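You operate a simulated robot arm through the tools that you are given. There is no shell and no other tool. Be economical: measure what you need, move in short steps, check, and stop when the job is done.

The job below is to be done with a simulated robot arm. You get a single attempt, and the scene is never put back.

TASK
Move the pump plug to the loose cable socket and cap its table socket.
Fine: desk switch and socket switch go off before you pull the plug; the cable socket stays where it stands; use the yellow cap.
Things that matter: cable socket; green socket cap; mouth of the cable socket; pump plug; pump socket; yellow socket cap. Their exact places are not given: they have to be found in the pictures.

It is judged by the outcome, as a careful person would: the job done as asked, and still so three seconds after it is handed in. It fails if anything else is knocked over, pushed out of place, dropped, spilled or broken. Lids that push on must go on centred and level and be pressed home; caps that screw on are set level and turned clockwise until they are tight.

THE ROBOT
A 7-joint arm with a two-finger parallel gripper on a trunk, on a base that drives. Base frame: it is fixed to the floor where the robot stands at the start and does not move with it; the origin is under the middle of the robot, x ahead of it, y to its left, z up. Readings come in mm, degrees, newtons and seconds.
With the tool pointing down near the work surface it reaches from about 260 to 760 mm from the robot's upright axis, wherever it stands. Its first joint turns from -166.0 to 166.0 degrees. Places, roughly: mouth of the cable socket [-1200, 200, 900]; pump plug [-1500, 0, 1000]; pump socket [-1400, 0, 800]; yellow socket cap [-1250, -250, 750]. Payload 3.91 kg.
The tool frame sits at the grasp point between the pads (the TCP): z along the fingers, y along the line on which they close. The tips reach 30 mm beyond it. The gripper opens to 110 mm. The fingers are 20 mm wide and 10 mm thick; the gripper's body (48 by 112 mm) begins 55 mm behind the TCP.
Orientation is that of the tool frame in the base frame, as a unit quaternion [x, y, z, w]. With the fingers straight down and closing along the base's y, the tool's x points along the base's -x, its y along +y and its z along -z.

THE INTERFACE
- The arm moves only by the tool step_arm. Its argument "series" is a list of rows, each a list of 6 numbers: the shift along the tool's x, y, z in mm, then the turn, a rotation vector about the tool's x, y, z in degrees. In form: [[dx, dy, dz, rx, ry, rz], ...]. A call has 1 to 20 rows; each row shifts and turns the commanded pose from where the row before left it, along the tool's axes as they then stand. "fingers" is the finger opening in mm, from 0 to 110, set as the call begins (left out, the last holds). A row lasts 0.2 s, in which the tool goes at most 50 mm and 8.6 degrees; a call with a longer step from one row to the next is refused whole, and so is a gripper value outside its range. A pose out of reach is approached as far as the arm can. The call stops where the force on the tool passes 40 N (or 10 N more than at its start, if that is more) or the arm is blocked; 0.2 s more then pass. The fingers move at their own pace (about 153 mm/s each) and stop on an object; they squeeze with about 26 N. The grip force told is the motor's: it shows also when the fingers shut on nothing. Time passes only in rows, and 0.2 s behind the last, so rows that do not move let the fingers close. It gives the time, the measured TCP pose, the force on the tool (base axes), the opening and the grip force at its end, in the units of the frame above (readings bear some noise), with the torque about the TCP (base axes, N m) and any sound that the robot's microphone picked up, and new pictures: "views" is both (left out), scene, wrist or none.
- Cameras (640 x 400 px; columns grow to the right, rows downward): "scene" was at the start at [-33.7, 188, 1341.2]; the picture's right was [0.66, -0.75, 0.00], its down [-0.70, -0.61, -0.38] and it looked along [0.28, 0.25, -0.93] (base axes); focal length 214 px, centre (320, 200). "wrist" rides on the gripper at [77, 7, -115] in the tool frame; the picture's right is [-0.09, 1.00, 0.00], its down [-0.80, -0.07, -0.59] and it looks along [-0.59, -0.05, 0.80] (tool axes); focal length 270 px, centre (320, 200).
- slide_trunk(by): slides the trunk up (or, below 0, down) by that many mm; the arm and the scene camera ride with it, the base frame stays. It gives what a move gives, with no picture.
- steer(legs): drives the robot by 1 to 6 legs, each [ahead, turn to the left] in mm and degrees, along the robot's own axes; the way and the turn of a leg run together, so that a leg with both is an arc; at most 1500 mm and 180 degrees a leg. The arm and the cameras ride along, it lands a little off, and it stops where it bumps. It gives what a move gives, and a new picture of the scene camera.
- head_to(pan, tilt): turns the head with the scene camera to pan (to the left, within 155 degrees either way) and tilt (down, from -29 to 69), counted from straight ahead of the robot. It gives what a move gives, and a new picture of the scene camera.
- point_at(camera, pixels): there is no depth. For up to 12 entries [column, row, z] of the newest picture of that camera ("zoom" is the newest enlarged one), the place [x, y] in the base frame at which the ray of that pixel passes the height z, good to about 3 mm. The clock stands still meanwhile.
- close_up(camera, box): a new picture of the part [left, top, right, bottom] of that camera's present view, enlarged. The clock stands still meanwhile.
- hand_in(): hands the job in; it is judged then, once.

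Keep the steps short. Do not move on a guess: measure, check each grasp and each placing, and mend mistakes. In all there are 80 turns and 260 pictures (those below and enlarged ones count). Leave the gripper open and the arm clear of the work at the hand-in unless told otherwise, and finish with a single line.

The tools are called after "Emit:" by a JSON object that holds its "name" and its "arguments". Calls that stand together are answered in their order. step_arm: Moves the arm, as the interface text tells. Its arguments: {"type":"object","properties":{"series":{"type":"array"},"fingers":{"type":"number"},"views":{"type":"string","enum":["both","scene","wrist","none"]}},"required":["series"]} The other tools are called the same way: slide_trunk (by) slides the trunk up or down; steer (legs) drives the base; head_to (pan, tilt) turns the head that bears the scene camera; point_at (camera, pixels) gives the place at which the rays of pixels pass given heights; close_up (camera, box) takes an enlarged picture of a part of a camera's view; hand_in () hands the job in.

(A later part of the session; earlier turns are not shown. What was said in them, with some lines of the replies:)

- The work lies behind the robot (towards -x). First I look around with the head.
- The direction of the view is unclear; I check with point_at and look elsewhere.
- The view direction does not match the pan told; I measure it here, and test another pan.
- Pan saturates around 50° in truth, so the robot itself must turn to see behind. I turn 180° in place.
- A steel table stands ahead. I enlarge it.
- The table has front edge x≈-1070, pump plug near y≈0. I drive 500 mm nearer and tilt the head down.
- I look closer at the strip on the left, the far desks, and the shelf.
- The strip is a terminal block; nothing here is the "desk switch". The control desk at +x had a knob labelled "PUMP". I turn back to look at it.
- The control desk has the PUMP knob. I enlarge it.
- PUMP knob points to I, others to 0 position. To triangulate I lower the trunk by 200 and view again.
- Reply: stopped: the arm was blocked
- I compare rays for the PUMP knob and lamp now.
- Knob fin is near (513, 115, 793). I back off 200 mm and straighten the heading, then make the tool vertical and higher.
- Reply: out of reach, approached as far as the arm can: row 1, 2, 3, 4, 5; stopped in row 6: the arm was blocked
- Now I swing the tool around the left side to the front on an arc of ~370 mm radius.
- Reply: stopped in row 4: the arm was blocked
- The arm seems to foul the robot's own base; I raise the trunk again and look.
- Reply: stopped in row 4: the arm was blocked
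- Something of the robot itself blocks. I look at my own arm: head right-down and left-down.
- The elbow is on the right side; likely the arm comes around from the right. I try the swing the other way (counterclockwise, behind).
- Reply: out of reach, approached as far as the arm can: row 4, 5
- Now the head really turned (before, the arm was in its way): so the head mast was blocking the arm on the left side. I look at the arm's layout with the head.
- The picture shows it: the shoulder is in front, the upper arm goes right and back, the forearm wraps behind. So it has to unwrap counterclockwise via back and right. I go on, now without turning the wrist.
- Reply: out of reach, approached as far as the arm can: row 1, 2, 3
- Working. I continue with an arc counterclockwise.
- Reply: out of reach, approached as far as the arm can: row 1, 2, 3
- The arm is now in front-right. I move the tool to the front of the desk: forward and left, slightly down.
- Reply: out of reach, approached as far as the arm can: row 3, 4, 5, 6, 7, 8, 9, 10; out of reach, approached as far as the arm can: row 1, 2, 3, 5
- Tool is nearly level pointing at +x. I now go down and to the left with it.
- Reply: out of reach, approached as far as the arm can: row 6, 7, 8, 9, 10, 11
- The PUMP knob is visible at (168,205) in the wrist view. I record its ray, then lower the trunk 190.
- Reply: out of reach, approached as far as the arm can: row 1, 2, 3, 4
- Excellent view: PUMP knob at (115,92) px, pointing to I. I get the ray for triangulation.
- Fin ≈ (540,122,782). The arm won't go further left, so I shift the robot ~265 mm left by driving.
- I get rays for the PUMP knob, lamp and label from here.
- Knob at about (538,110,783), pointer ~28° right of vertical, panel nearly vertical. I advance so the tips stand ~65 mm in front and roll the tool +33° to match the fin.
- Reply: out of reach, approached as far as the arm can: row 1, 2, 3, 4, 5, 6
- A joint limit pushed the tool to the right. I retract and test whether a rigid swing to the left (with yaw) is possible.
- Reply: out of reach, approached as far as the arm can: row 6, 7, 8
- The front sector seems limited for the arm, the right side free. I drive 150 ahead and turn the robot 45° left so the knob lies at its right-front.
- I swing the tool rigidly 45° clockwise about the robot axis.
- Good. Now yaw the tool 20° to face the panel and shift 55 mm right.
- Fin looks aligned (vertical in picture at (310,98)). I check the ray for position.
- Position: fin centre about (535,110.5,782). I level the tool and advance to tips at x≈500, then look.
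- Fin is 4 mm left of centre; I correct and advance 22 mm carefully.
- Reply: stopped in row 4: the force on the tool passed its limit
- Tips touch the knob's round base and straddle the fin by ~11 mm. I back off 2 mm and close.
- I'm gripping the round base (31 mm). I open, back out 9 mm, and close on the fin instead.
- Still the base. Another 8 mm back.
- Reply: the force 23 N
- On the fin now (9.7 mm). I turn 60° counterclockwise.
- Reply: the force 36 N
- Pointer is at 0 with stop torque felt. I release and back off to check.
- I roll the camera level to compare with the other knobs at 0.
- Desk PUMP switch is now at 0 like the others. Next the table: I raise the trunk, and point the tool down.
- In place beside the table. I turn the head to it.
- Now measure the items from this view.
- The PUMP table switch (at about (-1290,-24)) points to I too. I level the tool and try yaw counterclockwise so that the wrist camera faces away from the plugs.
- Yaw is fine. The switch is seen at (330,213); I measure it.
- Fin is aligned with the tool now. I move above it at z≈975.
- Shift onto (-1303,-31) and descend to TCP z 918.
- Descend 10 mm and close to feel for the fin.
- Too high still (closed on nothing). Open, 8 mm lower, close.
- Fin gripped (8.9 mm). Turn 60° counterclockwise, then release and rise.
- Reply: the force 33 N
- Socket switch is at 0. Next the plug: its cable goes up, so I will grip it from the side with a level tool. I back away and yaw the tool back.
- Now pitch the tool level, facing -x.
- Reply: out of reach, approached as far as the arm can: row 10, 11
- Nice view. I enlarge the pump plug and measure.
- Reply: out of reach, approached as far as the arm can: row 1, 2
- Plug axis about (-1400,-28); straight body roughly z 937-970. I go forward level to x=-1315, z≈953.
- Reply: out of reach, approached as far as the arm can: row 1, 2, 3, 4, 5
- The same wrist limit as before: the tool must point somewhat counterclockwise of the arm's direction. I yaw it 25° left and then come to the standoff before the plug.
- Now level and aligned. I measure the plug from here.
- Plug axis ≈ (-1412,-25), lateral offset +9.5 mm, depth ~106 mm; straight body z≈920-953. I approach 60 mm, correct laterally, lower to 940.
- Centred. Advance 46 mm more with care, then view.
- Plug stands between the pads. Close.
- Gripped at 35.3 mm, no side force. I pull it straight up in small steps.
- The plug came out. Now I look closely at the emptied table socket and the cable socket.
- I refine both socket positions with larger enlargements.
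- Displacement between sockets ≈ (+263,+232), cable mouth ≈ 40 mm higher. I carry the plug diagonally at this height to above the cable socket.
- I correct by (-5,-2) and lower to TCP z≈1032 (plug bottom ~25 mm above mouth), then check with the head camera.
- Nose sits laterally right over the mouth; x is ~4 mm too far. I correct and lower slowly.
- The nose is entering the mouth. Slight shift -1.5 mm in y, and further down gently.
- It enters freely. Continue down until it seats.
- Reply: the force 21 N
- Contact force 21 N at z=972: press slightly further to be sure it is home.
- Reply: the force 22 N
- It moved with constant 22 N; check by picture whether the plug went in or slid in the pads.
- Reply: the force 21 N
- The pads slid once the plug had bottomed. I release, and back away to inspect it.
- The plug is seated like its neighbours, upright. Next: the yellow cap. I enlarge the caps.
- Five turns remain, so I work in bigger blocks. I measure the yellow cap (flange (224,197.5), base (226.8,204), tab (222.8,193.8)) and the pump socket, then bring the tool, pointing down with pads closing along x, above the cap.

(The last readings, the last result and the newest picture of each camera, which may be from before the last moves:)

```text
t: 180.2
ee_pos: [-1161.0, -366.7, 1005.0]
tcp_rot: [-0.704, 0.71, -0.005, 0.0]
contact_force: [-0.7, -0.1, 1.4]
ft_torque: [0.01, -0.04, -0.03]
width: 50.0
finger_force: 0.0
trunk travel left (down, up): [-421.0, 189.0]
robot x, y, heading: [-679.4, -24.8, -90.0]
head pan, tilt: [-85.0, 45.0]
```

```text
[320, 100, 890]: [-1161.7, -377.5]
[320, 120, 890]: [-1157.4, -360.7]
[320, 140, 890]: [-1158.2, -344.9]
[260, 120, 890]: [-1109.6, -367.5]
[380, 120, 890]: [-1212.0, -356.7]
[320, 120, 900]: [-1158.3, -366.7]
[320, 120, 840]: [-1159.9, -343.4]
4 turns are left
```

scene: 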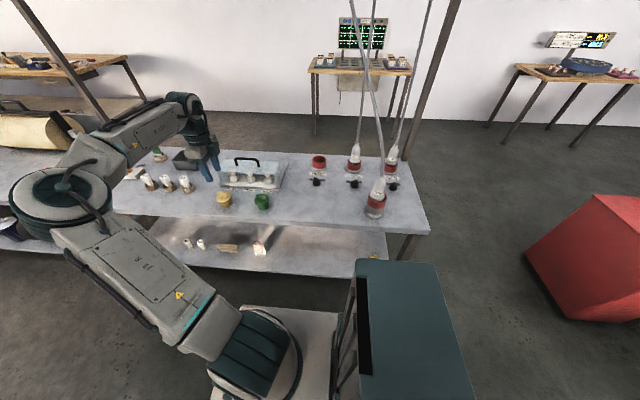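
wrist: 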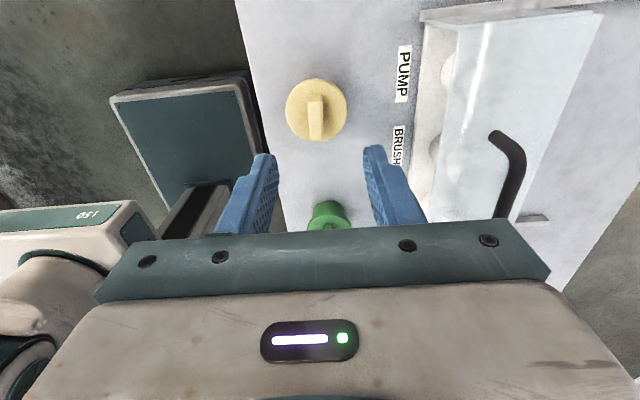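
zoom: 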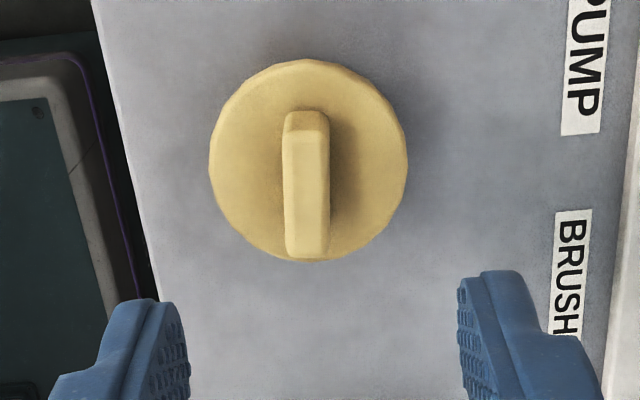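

Cap centre ≈ (-1155,-364), tab turned 5°. I correct, descend to TCP z≈915, grip the tab, lift 170 mm and carry it to above the pump socket (-1427,-28.5), ending ~40 mm over its rim.

Emit:
{"name": "step_arm", "arguments": {"series": [[-2.7, -6, 20, 0, 0, 5], [0, 0, 30, 0, 0, 0], [0, 0, 25, 0, 0, 0], [0, 0, 15, 0, 0, 0], [0, 0, 0, 0, 0, 0]], "fingers": 50, "views": "wrist"}}

Emit:
{"name": "step_arm", "arguments": {"series": [[0, 0, 0, 0, 0, 0], [0, 0, 0, 0, 0, 0], [0, 0, 0, 0, 0, 0]], "fingers": 0, "views": "wrist"}}

Emit:
{"name": "step_arm", "arguments": {"series": [[0, 0, -10, 0, 0, 0], [0, 0, -30, 0, 0, 0], [0, 0, -40, 0, 0, 0], [0, 0, -45, 0, 0, 0], [0, 0, -45, 0, 0, 0], [0, 0, 0, 0, 0, 0]], "fingers": 0, "views": "wrist"}}

Emit:
{"name": "step_arm", "arguments": {"series": [[-28, 27.5, 0, 0, 0, 0], [-28, 27.5, 0, 0, 0, 0], [-28, 27.5, 0, 0, 0, 0], [-28, 27.5, 0, 0, 0, 0], [-28, 27.5, 0, 0, 0, 0], [-28, 27.5, 0, 0, 0, 0], [-28, 27.5, 0, 0, 0, 0], [-28, 27.5, 21, 0, 0, 0], [-28, 27.5, 21, 0, 0, 0], [-28, 27.5, 21, 0, 0, 0], [-28, 27.5, 21, 0, 0, 0], [0, 0, 0, 0, 0, 0], [0, 0, 0, 0, 0, 0]], "fingers": 0, "views": "both"}}

Emit:
{"name": "close_up", "arguments": {"camera": "scene", "box": [287, 130, 351, 180]}}

Emit:
{"name": "point_at", "arguments": {"camera": "scene", "pixels": [[319.3, 159.0, 885], [319.3, 166.8, 840], [319.3, 150, 920], [319.3, 145, 920], [319.3, 150, 930], [310, 150, 920], [330, 150, 920]]}}

```text
t: 181.4
ee_pos: [-1155.7, -365.4, 915.3]
tcp_rot: [-0.672, 0.741, -0.004, 0.002]
contact_force: [0.6, 0.0, -0.8]
ft_torque: [-0.03, 0.01, 0.02]
width: 50.2
finger_force: 0.0
trunk travel left (down, up): [-421.0, 189.0]
robot x, y, heading: [-681.3, -17.5, -89.9]
head pan, tilt: [-85.0, 45.0]
```

wrist: 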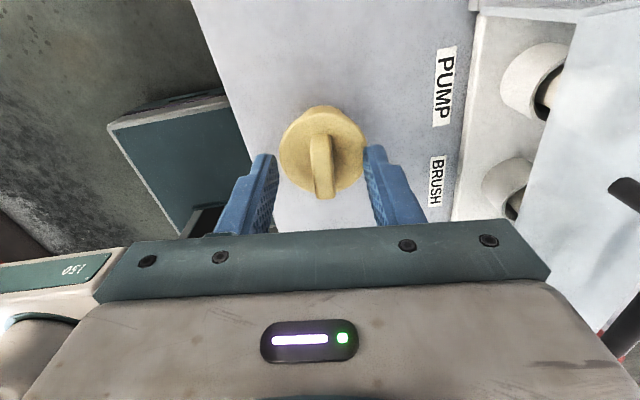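

```text
t: 182.2
ee_pos: [-1155.5, -364.5, 915.7]
tcp_rot: [-0.672, 0.741, -0.005, 0.0]
contact_force: [-0.8, 0.0, 0.0]
ft_torque: [-0.02, 0.02, -0.01]
width: 10.7
finger_force: 25.7
trunk travel left (down, up): [-421.0, 189.0]
robot x, y, heading: [-681.5, -21.7, -89.9]
head pan, tilt: [-85.0, 45.0]
```

wrist: 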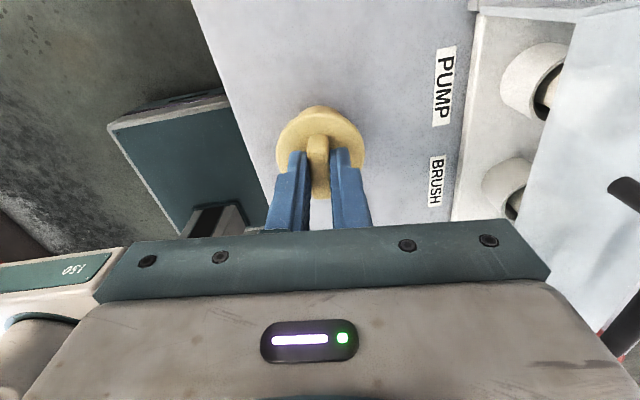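

```text
t: 183.6
ee_pos: [-1154.0, -360.2, 1085.2]
tcp_rot: [-0.672, 0.74, -0.004, 0.0]
contact_force: [-0.2, -0.2, 0.2]
ft_torque: [-0.01, -0.05, 0.0]
width: 11.1
finger_force: 25.9
trunk travel left (down, up): [-421.0, 189.0]
robot x, y, heading: [-681.5, -23.0, -89.9]
head pan, tilt: [-85.0, 45.0]
```

wrist: 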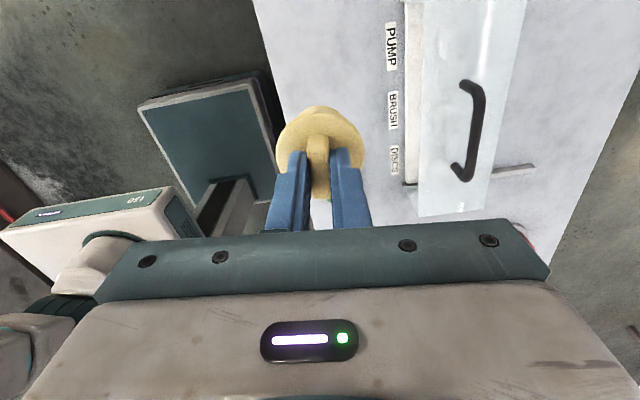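

```text
t: 186.4
ee_pos: [-1383.0, -34.6, 975.2]
tcp_rot: [-0.672, 0.74, -0.003, 0.001]
contact_force: [-0.5, 0.5, -0.2]
ft_torque: [-0.01, -0.01, 0.0]
width: 11.0
finger_force: 25.9
out of reach, approached as far as the arm can: row 9, 10, 11
trunk travel left (down, up): [-421.0, 189.0]
robot x, y, heading: [-681.9, -19.6, -89.9]
head pan, tilt: [-85.0, 45.0]
```

scene: 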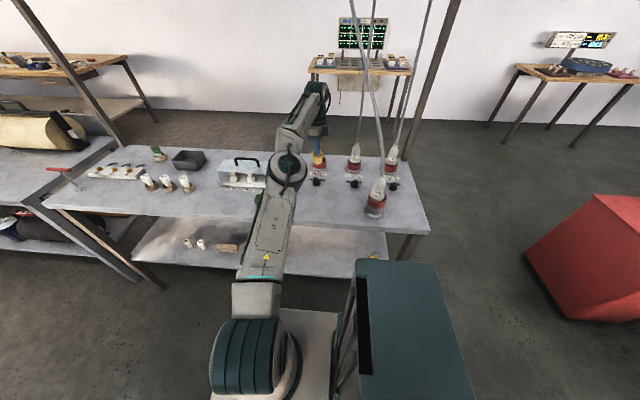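
wrist: 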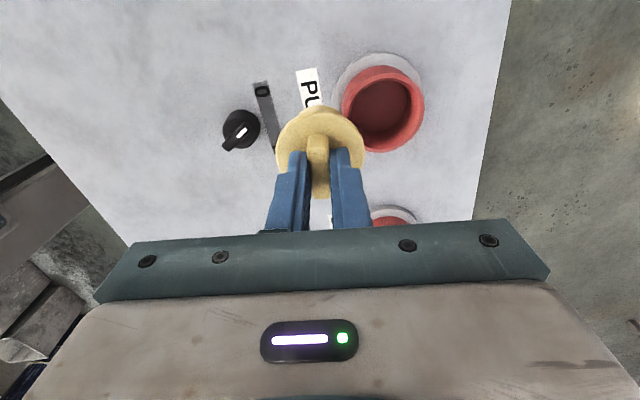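

```text
8.00 times, centred on (319, 155) of scene
```

zoom: 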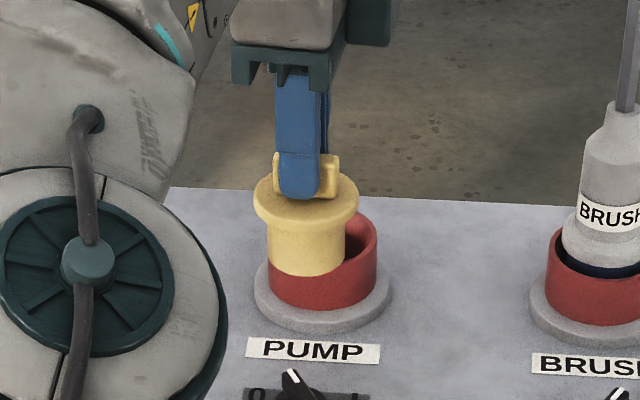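

```text
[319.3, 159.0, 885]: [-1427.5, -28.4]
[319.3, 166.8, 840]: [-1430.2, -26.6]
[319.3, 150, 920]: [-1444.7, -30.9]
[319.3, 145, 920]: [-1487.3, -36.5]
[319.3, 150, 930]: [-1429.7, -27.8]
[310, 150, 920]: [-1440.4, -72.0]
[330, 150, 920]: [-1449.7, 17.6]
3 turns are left
```

The cap is held, but the arm was at full stretch (stopped 44 mm short). Raising the shoulder gains reach: I slide the trunk up 170, then move 45 mm further and come down to ~20 mm above the rim, and look.

Emit:
{"name": "slide_trunk", "arguments": {"by": 170}}

Emit:
{"name": "step_arm", "arguments": {"series": [[-0.4, 7.6, 26, 0, 0, 0], [-0.4, 7.6, 26, 0, 0, 0], [-0.4, 7.6, 26, 0, 0, 0], [-0.4, 7.6, 26, 0, 0, 0], [-0.4, 7.5, 26, 0, 0, 0], [-0.4, 7.5, 26, 0, 0, 0], [0, 0, 0, 0, 0, 0], [0, 0, 0, 0, 0, 0]], "fingers": 0, "views": "both"}}

Emit:
{"name": "close_up", "arguments": {"camera": "scene", "box": [280, 160, 376, 220]}}

Emit:
{"name": "close_up", "arguments": {"camera": "wrist", "box": [240, 60, 400, 160]}}

Emit:
{"name": "point_at", "arguments": {"camera": "wrist", "pixels": [[320, 120, 885], [320, 140, 885], [340, 120, 885], [320, 100, 885]]}}

Emit:
{"name": "point_at", "arguments": {"camera": "scene", "pixels": [[320, 180, 885], [320, 190, 885], [320, 200, 885], [330, 190, 885]]}}

```text
t: 188.3
ee_pos: [-1382.9, -33.1, 1144.6]
tcp_rot: [-0.672, 0.741, -0.005, 0.001]
contact_force: [0.7, -0.2, 0.2]
ft_torque: [-0.01, 0.0, -0.01]
width: 10.9
finger_force: 26.1
trunk travel left (down, up): [-591.0, 19.0]
robot x, y, heading: [-680.3, -20.9, -89.7]
head pan, tilt: [-85.0, 45.0]
```

```text
t: 190.1
ee_pos: [-1410.7, -25.9, 987.0]
tcp_rot: [-0.672, 0.74, -0.005, 0.002]
contact_force: [0.0, 0.4, 0.1]
ft_torque: [-0.02, -0.04, -0.02]
width: 10.9
finger_force: 26.1
out of reach, approached as far as the arm can: row 4, 5, 6
trunk travel left (down, up): [-591.0, 19.0]
robot x, y, heading: [-681.1, -20.9, -89.9]
head pan, tilt: [-85.0, 45.0]
```

scene: 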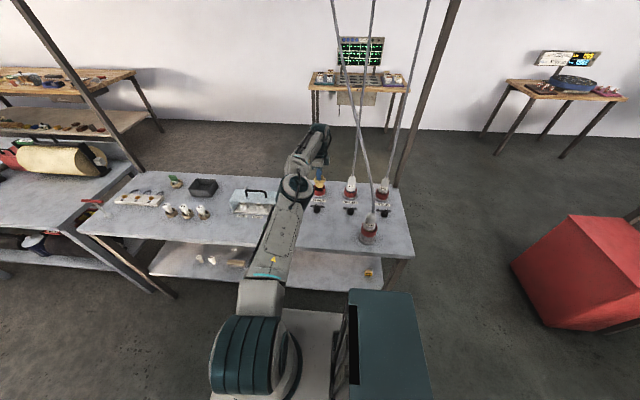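
wrist: 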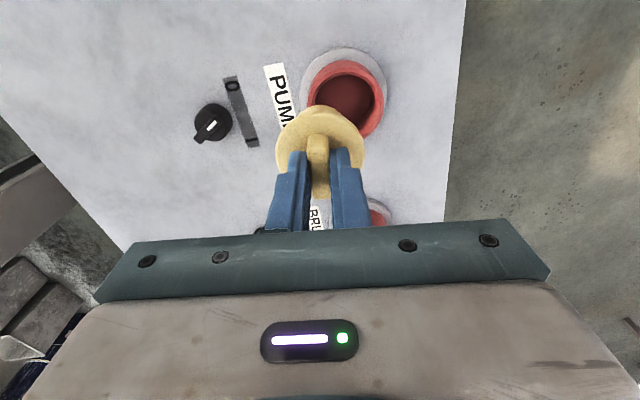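

```text
6.67 times, centred on (328, 190) of scene
```

zoom: 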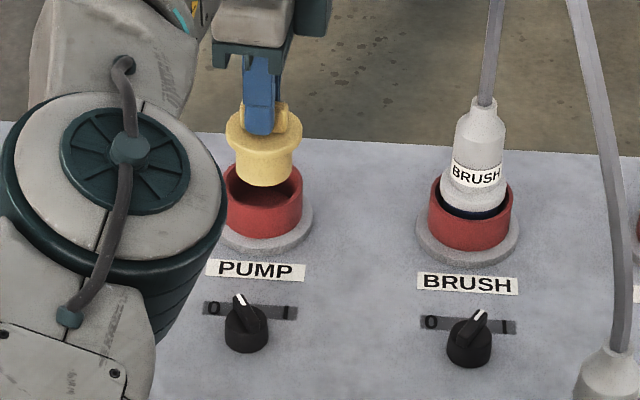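

```text
4.00 times, centred on (320, 110) of wrist
```

zoom: 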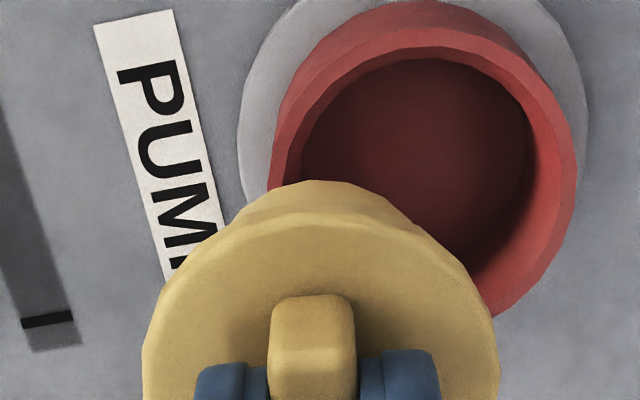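

```text
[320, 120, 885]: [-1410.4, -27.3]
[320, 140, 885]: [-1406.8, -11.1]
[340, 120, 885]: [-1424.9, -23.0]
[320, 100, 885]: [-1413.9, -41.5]
```

```text
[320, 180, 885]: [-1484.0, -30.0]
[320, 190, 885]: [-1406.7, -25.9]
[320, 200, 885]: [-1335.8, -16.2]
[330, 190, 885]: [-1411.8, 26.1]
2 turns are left
```

Reach ends ~20 mm short with a vertical tool; a slight 6° tilt gives the missing reach. Socket centre ≈ (-1430,-29..-31). I tilt, place the cap into the ring, let the tips press on its flange, release, rise, then press the tab with closed tips, and look.

Emit:
{"name": "step_arm", "arguments": {"series": [[0, 0, 0, -3, 0.3, 0], [0, 0, 0, -3, 0.3, 0], [2.2, 7, 0.7, 0, 0, 0], [2.2, 6.9, 0.8, 0, 0, 0], [0, 0, 0, 0, 0, 0], [0, 0, 0, 0, 0, 0]], "fingers": 0, "views": "none"}}

Emit:
{"name": "step_arm", "arguments": {"series": [[0, -0.6, 6, 0, 0, 0], [0, -0.6, 6, 0, 0, 0], [0, -0.6, 6, 0, 0, 0], [0, -0.6, 6, 0, 0, 0], [0, -0.6, 6, 0, 0, 0], [0, -0.6, 6, 0, 0, 0], [0, -0.5, 5, 0, 0, 0], [0, -0.5, 5, 0, 0, 0], [0, -0.3, 3, 0, 0, 0], [0, -0.3, 3, 0, 0, 0], [0, -0.3, 3, 0, 0, 0], [0, -0.3, 3, 0, 0, 0], [0, -0.3, 3, 0, 0, 0], [0, -0.3, 3, 0, 0, 0], [0, -0.3, 3, 0, 0, 0], [0, -0.3, 3, 0, 0, 0], [0, 0, 0, 0, 0, 0]], "fingers": 0, "views": "wrist"}}

Emit:
{"name": "step_arm", "arguments": {"series": [[0, 0, 0, 0, 0, 0], [0, 0, 0, 0, 0, 0], [0, 2, -20, 0, 0, 0], [0, 4, -40, 0, 0, 0], [0, 0, 0, 0, 0, 0]], "fingers": 40, "views": "wrist"}}

Emit:
{"name": "close_up", "arguments": {"camera": "scene", "box": [280, 160, 376, 220]}}

Emit:
{"name": "step_arm", "arguments": {"series": [[0, 0, 0, 0, 0, 0], [0, -0.8, 8, 0, 0, 0], [0, -0.8, 8, 0, 0, 0], [0, -0.5, 5, 0, 0, 0], [0, -0.4, 4, 0, 0, 0], [0, -0.4, 4, 0, 0, 0], [0, -0.4, 4, 0, 0, 0], [0, -0.4, 4, 0, 0, 0], [0, -0.4, 4, 0, 0, 0], [0, -0.4, 4, 0, 0, 0], [0, -0.4, 4, 0, 0, 0], [0, -0.4, 4, 0, 0, 0]], "fingers": 0, "views": "wrist"}}

Emit:
{"name": "step_arm", "arguments": {"series": [[0, 2, -20, 0, 0, 0], [0, 4, -40, 0, 0, 0], [0, 4, -40, 0, 0, 0], [0, 0, 0, 0, 0, 0]], "fingers": 0, "views": "both"}}

Emit:
{"name": "close_up", "arguments": {"camera": "scene", "box": [280, 160, 376, 220]}}

Emit:
{"name": "close_up", "arguments": {"camera": "wrist", "box": [240, 60, 400, 160]}}

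```text
t: 191.5
ee_pos: [-1423.2, -29.8, 986.6]
tcp_rot: [-0.67, 0.74, 0.031, -0.038]
contact_force: [-0.7, -0.4, 0.6]
ft_torque: [-0.02, 0.02, 0.0]
width: 11.0
finger_force: 26.1
trunk travel left (down, up): [-591.0, 19.0]
robot x, y, heading: [-683.9, -19.2, -89.6]
head pan, tilt: [-85.0, 45.0]
```

```text
t: 195.1
ee_pos: [-1424.0, -30.7, 919.2]
tcp_rot: [-0.671, 0.74, 0.034, -0.04]
contact_force: [-18.5, 3.6, 24.8]
ft_torque: [0.18, 0.7, 0.02]
width: 10.9
finger_force: 26.3
trunk travel left (down, up): [-591.0, 19.0]
robot x, y, heading: [-682.7, -23.9, -89.8]
head pan, tilt: [-85.0, 45.0]
```

wrist: 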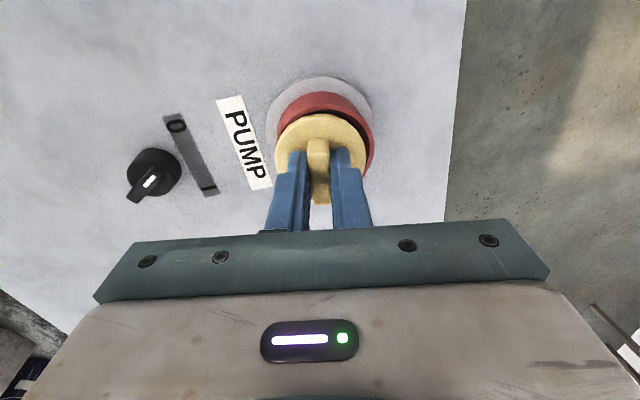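

```text
t: 196.3
ee_pos: [-1421.5, -30.1, 978.4]
tcp_rot: [-0.67, 0.74, 0.03, -0.038]
contact_force: [0.4, -0.4, 1.3]
ft_torque: [0.06, -0.02, 0.01]
width: 40.0
finger_force: 0.0
trunk travel left (down, up): [-591.0, 19.0]
robot x, y, heading: [-682.3, -21.7, -90.1]
head pan, tilt: [-85.0, 45.0]
```

wrist: 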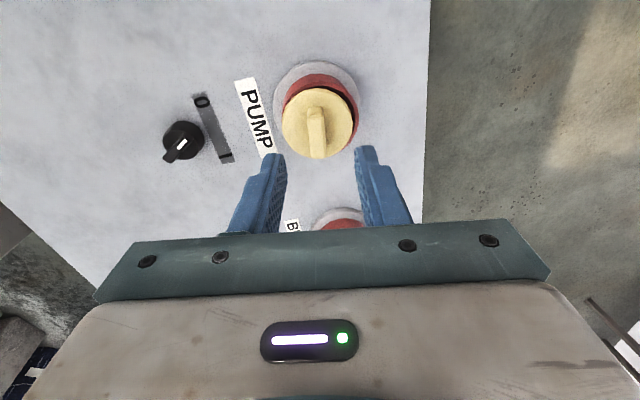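

```text
6.67 times, centred on (328, 190) of scene
```

zoom: 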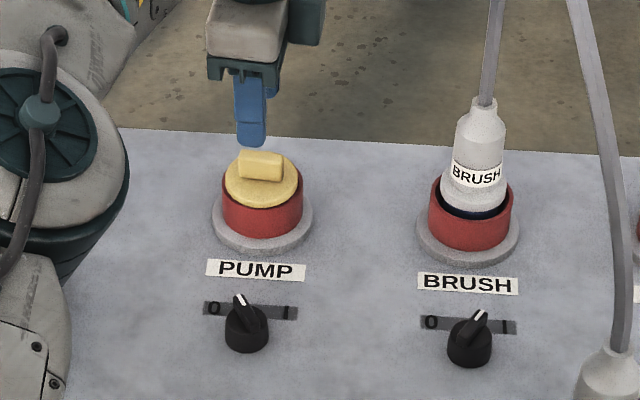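

```text
t: 198.6
ee_pos: [-1425.5, -31.0, 940.1]
tcp_rot: [-0.671, 0.739, 0.038, -0.042]
contact_force: [0.7, -0.1, 18.9]
ft_torque: [0.1, 0.0, -0.02]
width: 0.0
finger_force: 26.2
trunk travel left (down, up): [-591.0, 19.0]
robot x, y, heading: [-682.8, -23.1, -89.6]
head pan, tilt: [-85.0, 45.0]
stopped in row 11: the force on the tool passed its limit (the readings are from after the stop); the commanded pose is now the measured one
```

wrist: 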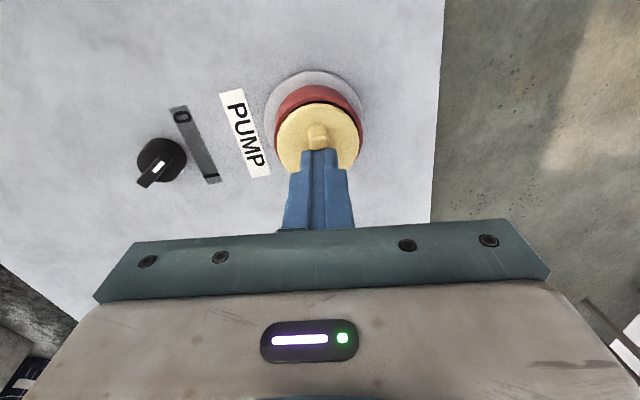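

```text
t: 199.6
ee_pos: [-1425.5, -30.6, 1036.8]
tcp_rot: [-0.671, 0.74, 0.034, -0.041]
contact_force: [0.9, 0.0, -0.2]
ft_torque: [0.02, -0.04, -0.02]
width: 0.0
finger_force: 26.1
trunk travel left (down, up): [-591.0, 19.0]
robot x, y, heading: [-682.5, -21.6, -90.0]
head pan, tilt: [-85.0, 45.0]
```

scene: 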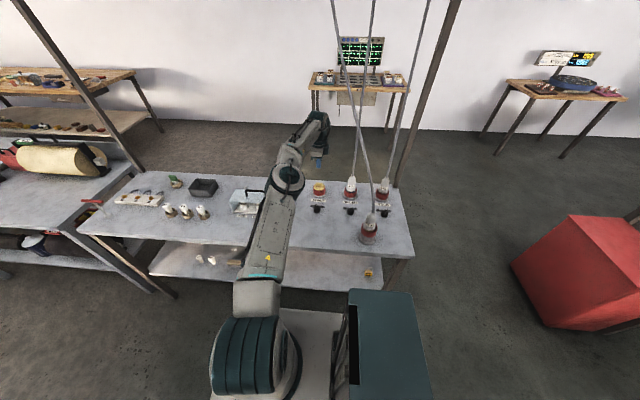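
wrist: 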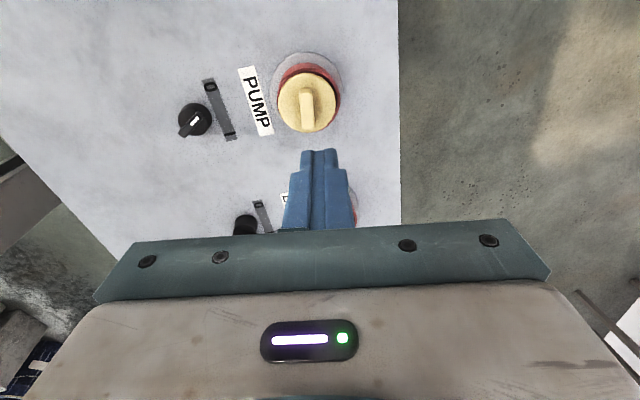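

```text
6.67 times, centred on (328, 190) of scene
```

zoom: 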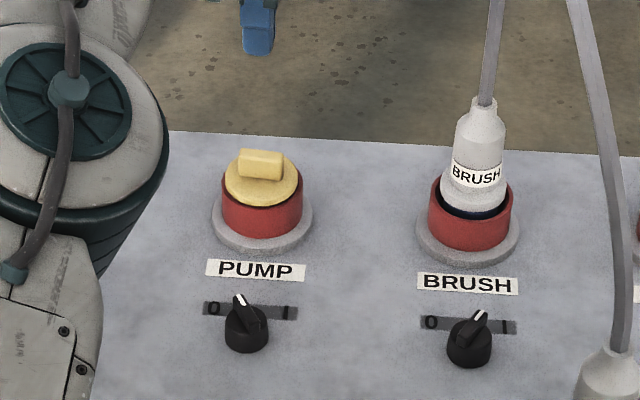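

```text
4.00 times, centred on (320, 110) of wrist
1 turns are left
```

zoom: 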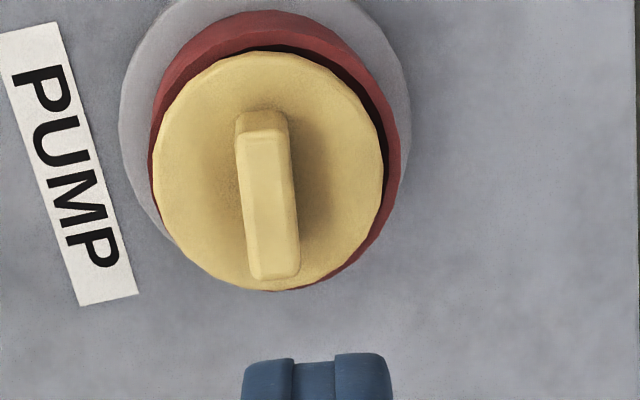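

The cap is in the ring, centred and level, after a 40 N press. I press once more at the same spot, rise, retreat clear with the gripper open, and hand in.

Emit:
{"name": "step_arm", "arguments": {"series": [[0, -4, 40, 0, 0, 0], [0, -3, 30, 0, 0, 0], [0, -1.2, 12, 0, 0, 0], [0, -0.4, 4, 0, 0, 0], [0, -0.4, 4, 0, 0, 0], [0, -0.4, 4, 0, 0, 0], [0, -0.4, 4, 0, 0, 0], [0, -0.4, 4, 0, 0, 0], [0, -0.4, 4, 0, 0, 0], [0, -0.4, 4, 0, 0, 0]], "fingers": 0, "views": "none"}}

Emit:
{"name": "step_arm", "arguments": {"series": [[0, 2, -20, 0, 0, 0], [0, 4, -40, 0, 0, 0], [0, 4, -40, 0, 0, 0], [0, 2, -30, 0, 0, 0], [0, -40, -6, 0, 0, 0], [0, -40, -6, 0, 0, 0], [0, -40, -6, 0, 0, 0], [0, -40, -6, 0, 0, 0], [0, 0, 0, 0, 0, 0]], "fingers": 0, "views": "none"}}

Emit:
{"name": "step_arm", "arguments": {"series": [[0, 0, 0, 0, 0, 0], [0, 0, 0, 0, 0, 0]], "fingers": 80, "views": "none"}}

Emit:
{"name": "hand_in", "arguments": {}}

```text
t: 201.6
ee_pos: [-1427.5, -30.2, 940.5]
tcp_rot: [-0.671, 0.738, 0.041, -0.046]
contact_force: [-0.8, 1.5, 19.7]
ft_torque: [0.16, -0.02, 0.04]
width: 0.0
finger_force: 26.1
trunk travel left (down, up): [-591.0, 19.0]
robot x, y, heading: [-682.2, -18.8, -89.9]
head pan, tilt: [-85.0, 45.0]
stopped in row 10: the force on the tool passed its limit (the readings are from after the stop); the commanded pose is now the measured one
```

```text
t: 203.6
ee_pos: [-1264.5, -44.7, 1074.5]
tcp_rot: [-0.672, 0.738, 0.039, -0.044]
contact_force: [0.3, 0.2, 0.3]
ft_torque: [0.02, -0.01, -0.01]
width: 0.0
finger_force: 26.3
trunk travel left (down, up): [-591.0, 19.0]
robot x, y, heading: [-682.8, -18.3, -90.0]
head pan, tilt: [-85.0, 45.0]
```

```text
t: 204.2
ee_pos: [-1263.9, -45.4, 1075.3]
tcp_rot: [-0.672, 0.738, 0.038, -0.043]
contact_force: [0.2, 0.3, -0.1]
ft_torque: [-0.02, -0.01, -0.01]
width: 80.0
finger_force: 0.1
trunk travel left (down, up): [-591.0, 19.0]
robot x, y, heading: [-684.2, -21.4, -89.9]
head pan, tilt: [-85.0, 45.0]
```

```text
The job is handed in.
```

Handed in: desk and socket PUMP switches set to 0 before the plug was pulled, pump plug seated in the cable socket, which I did not move, and the yellow cap pressed into the pump's table socket (about 2 mm off centre, no picture after the last press).
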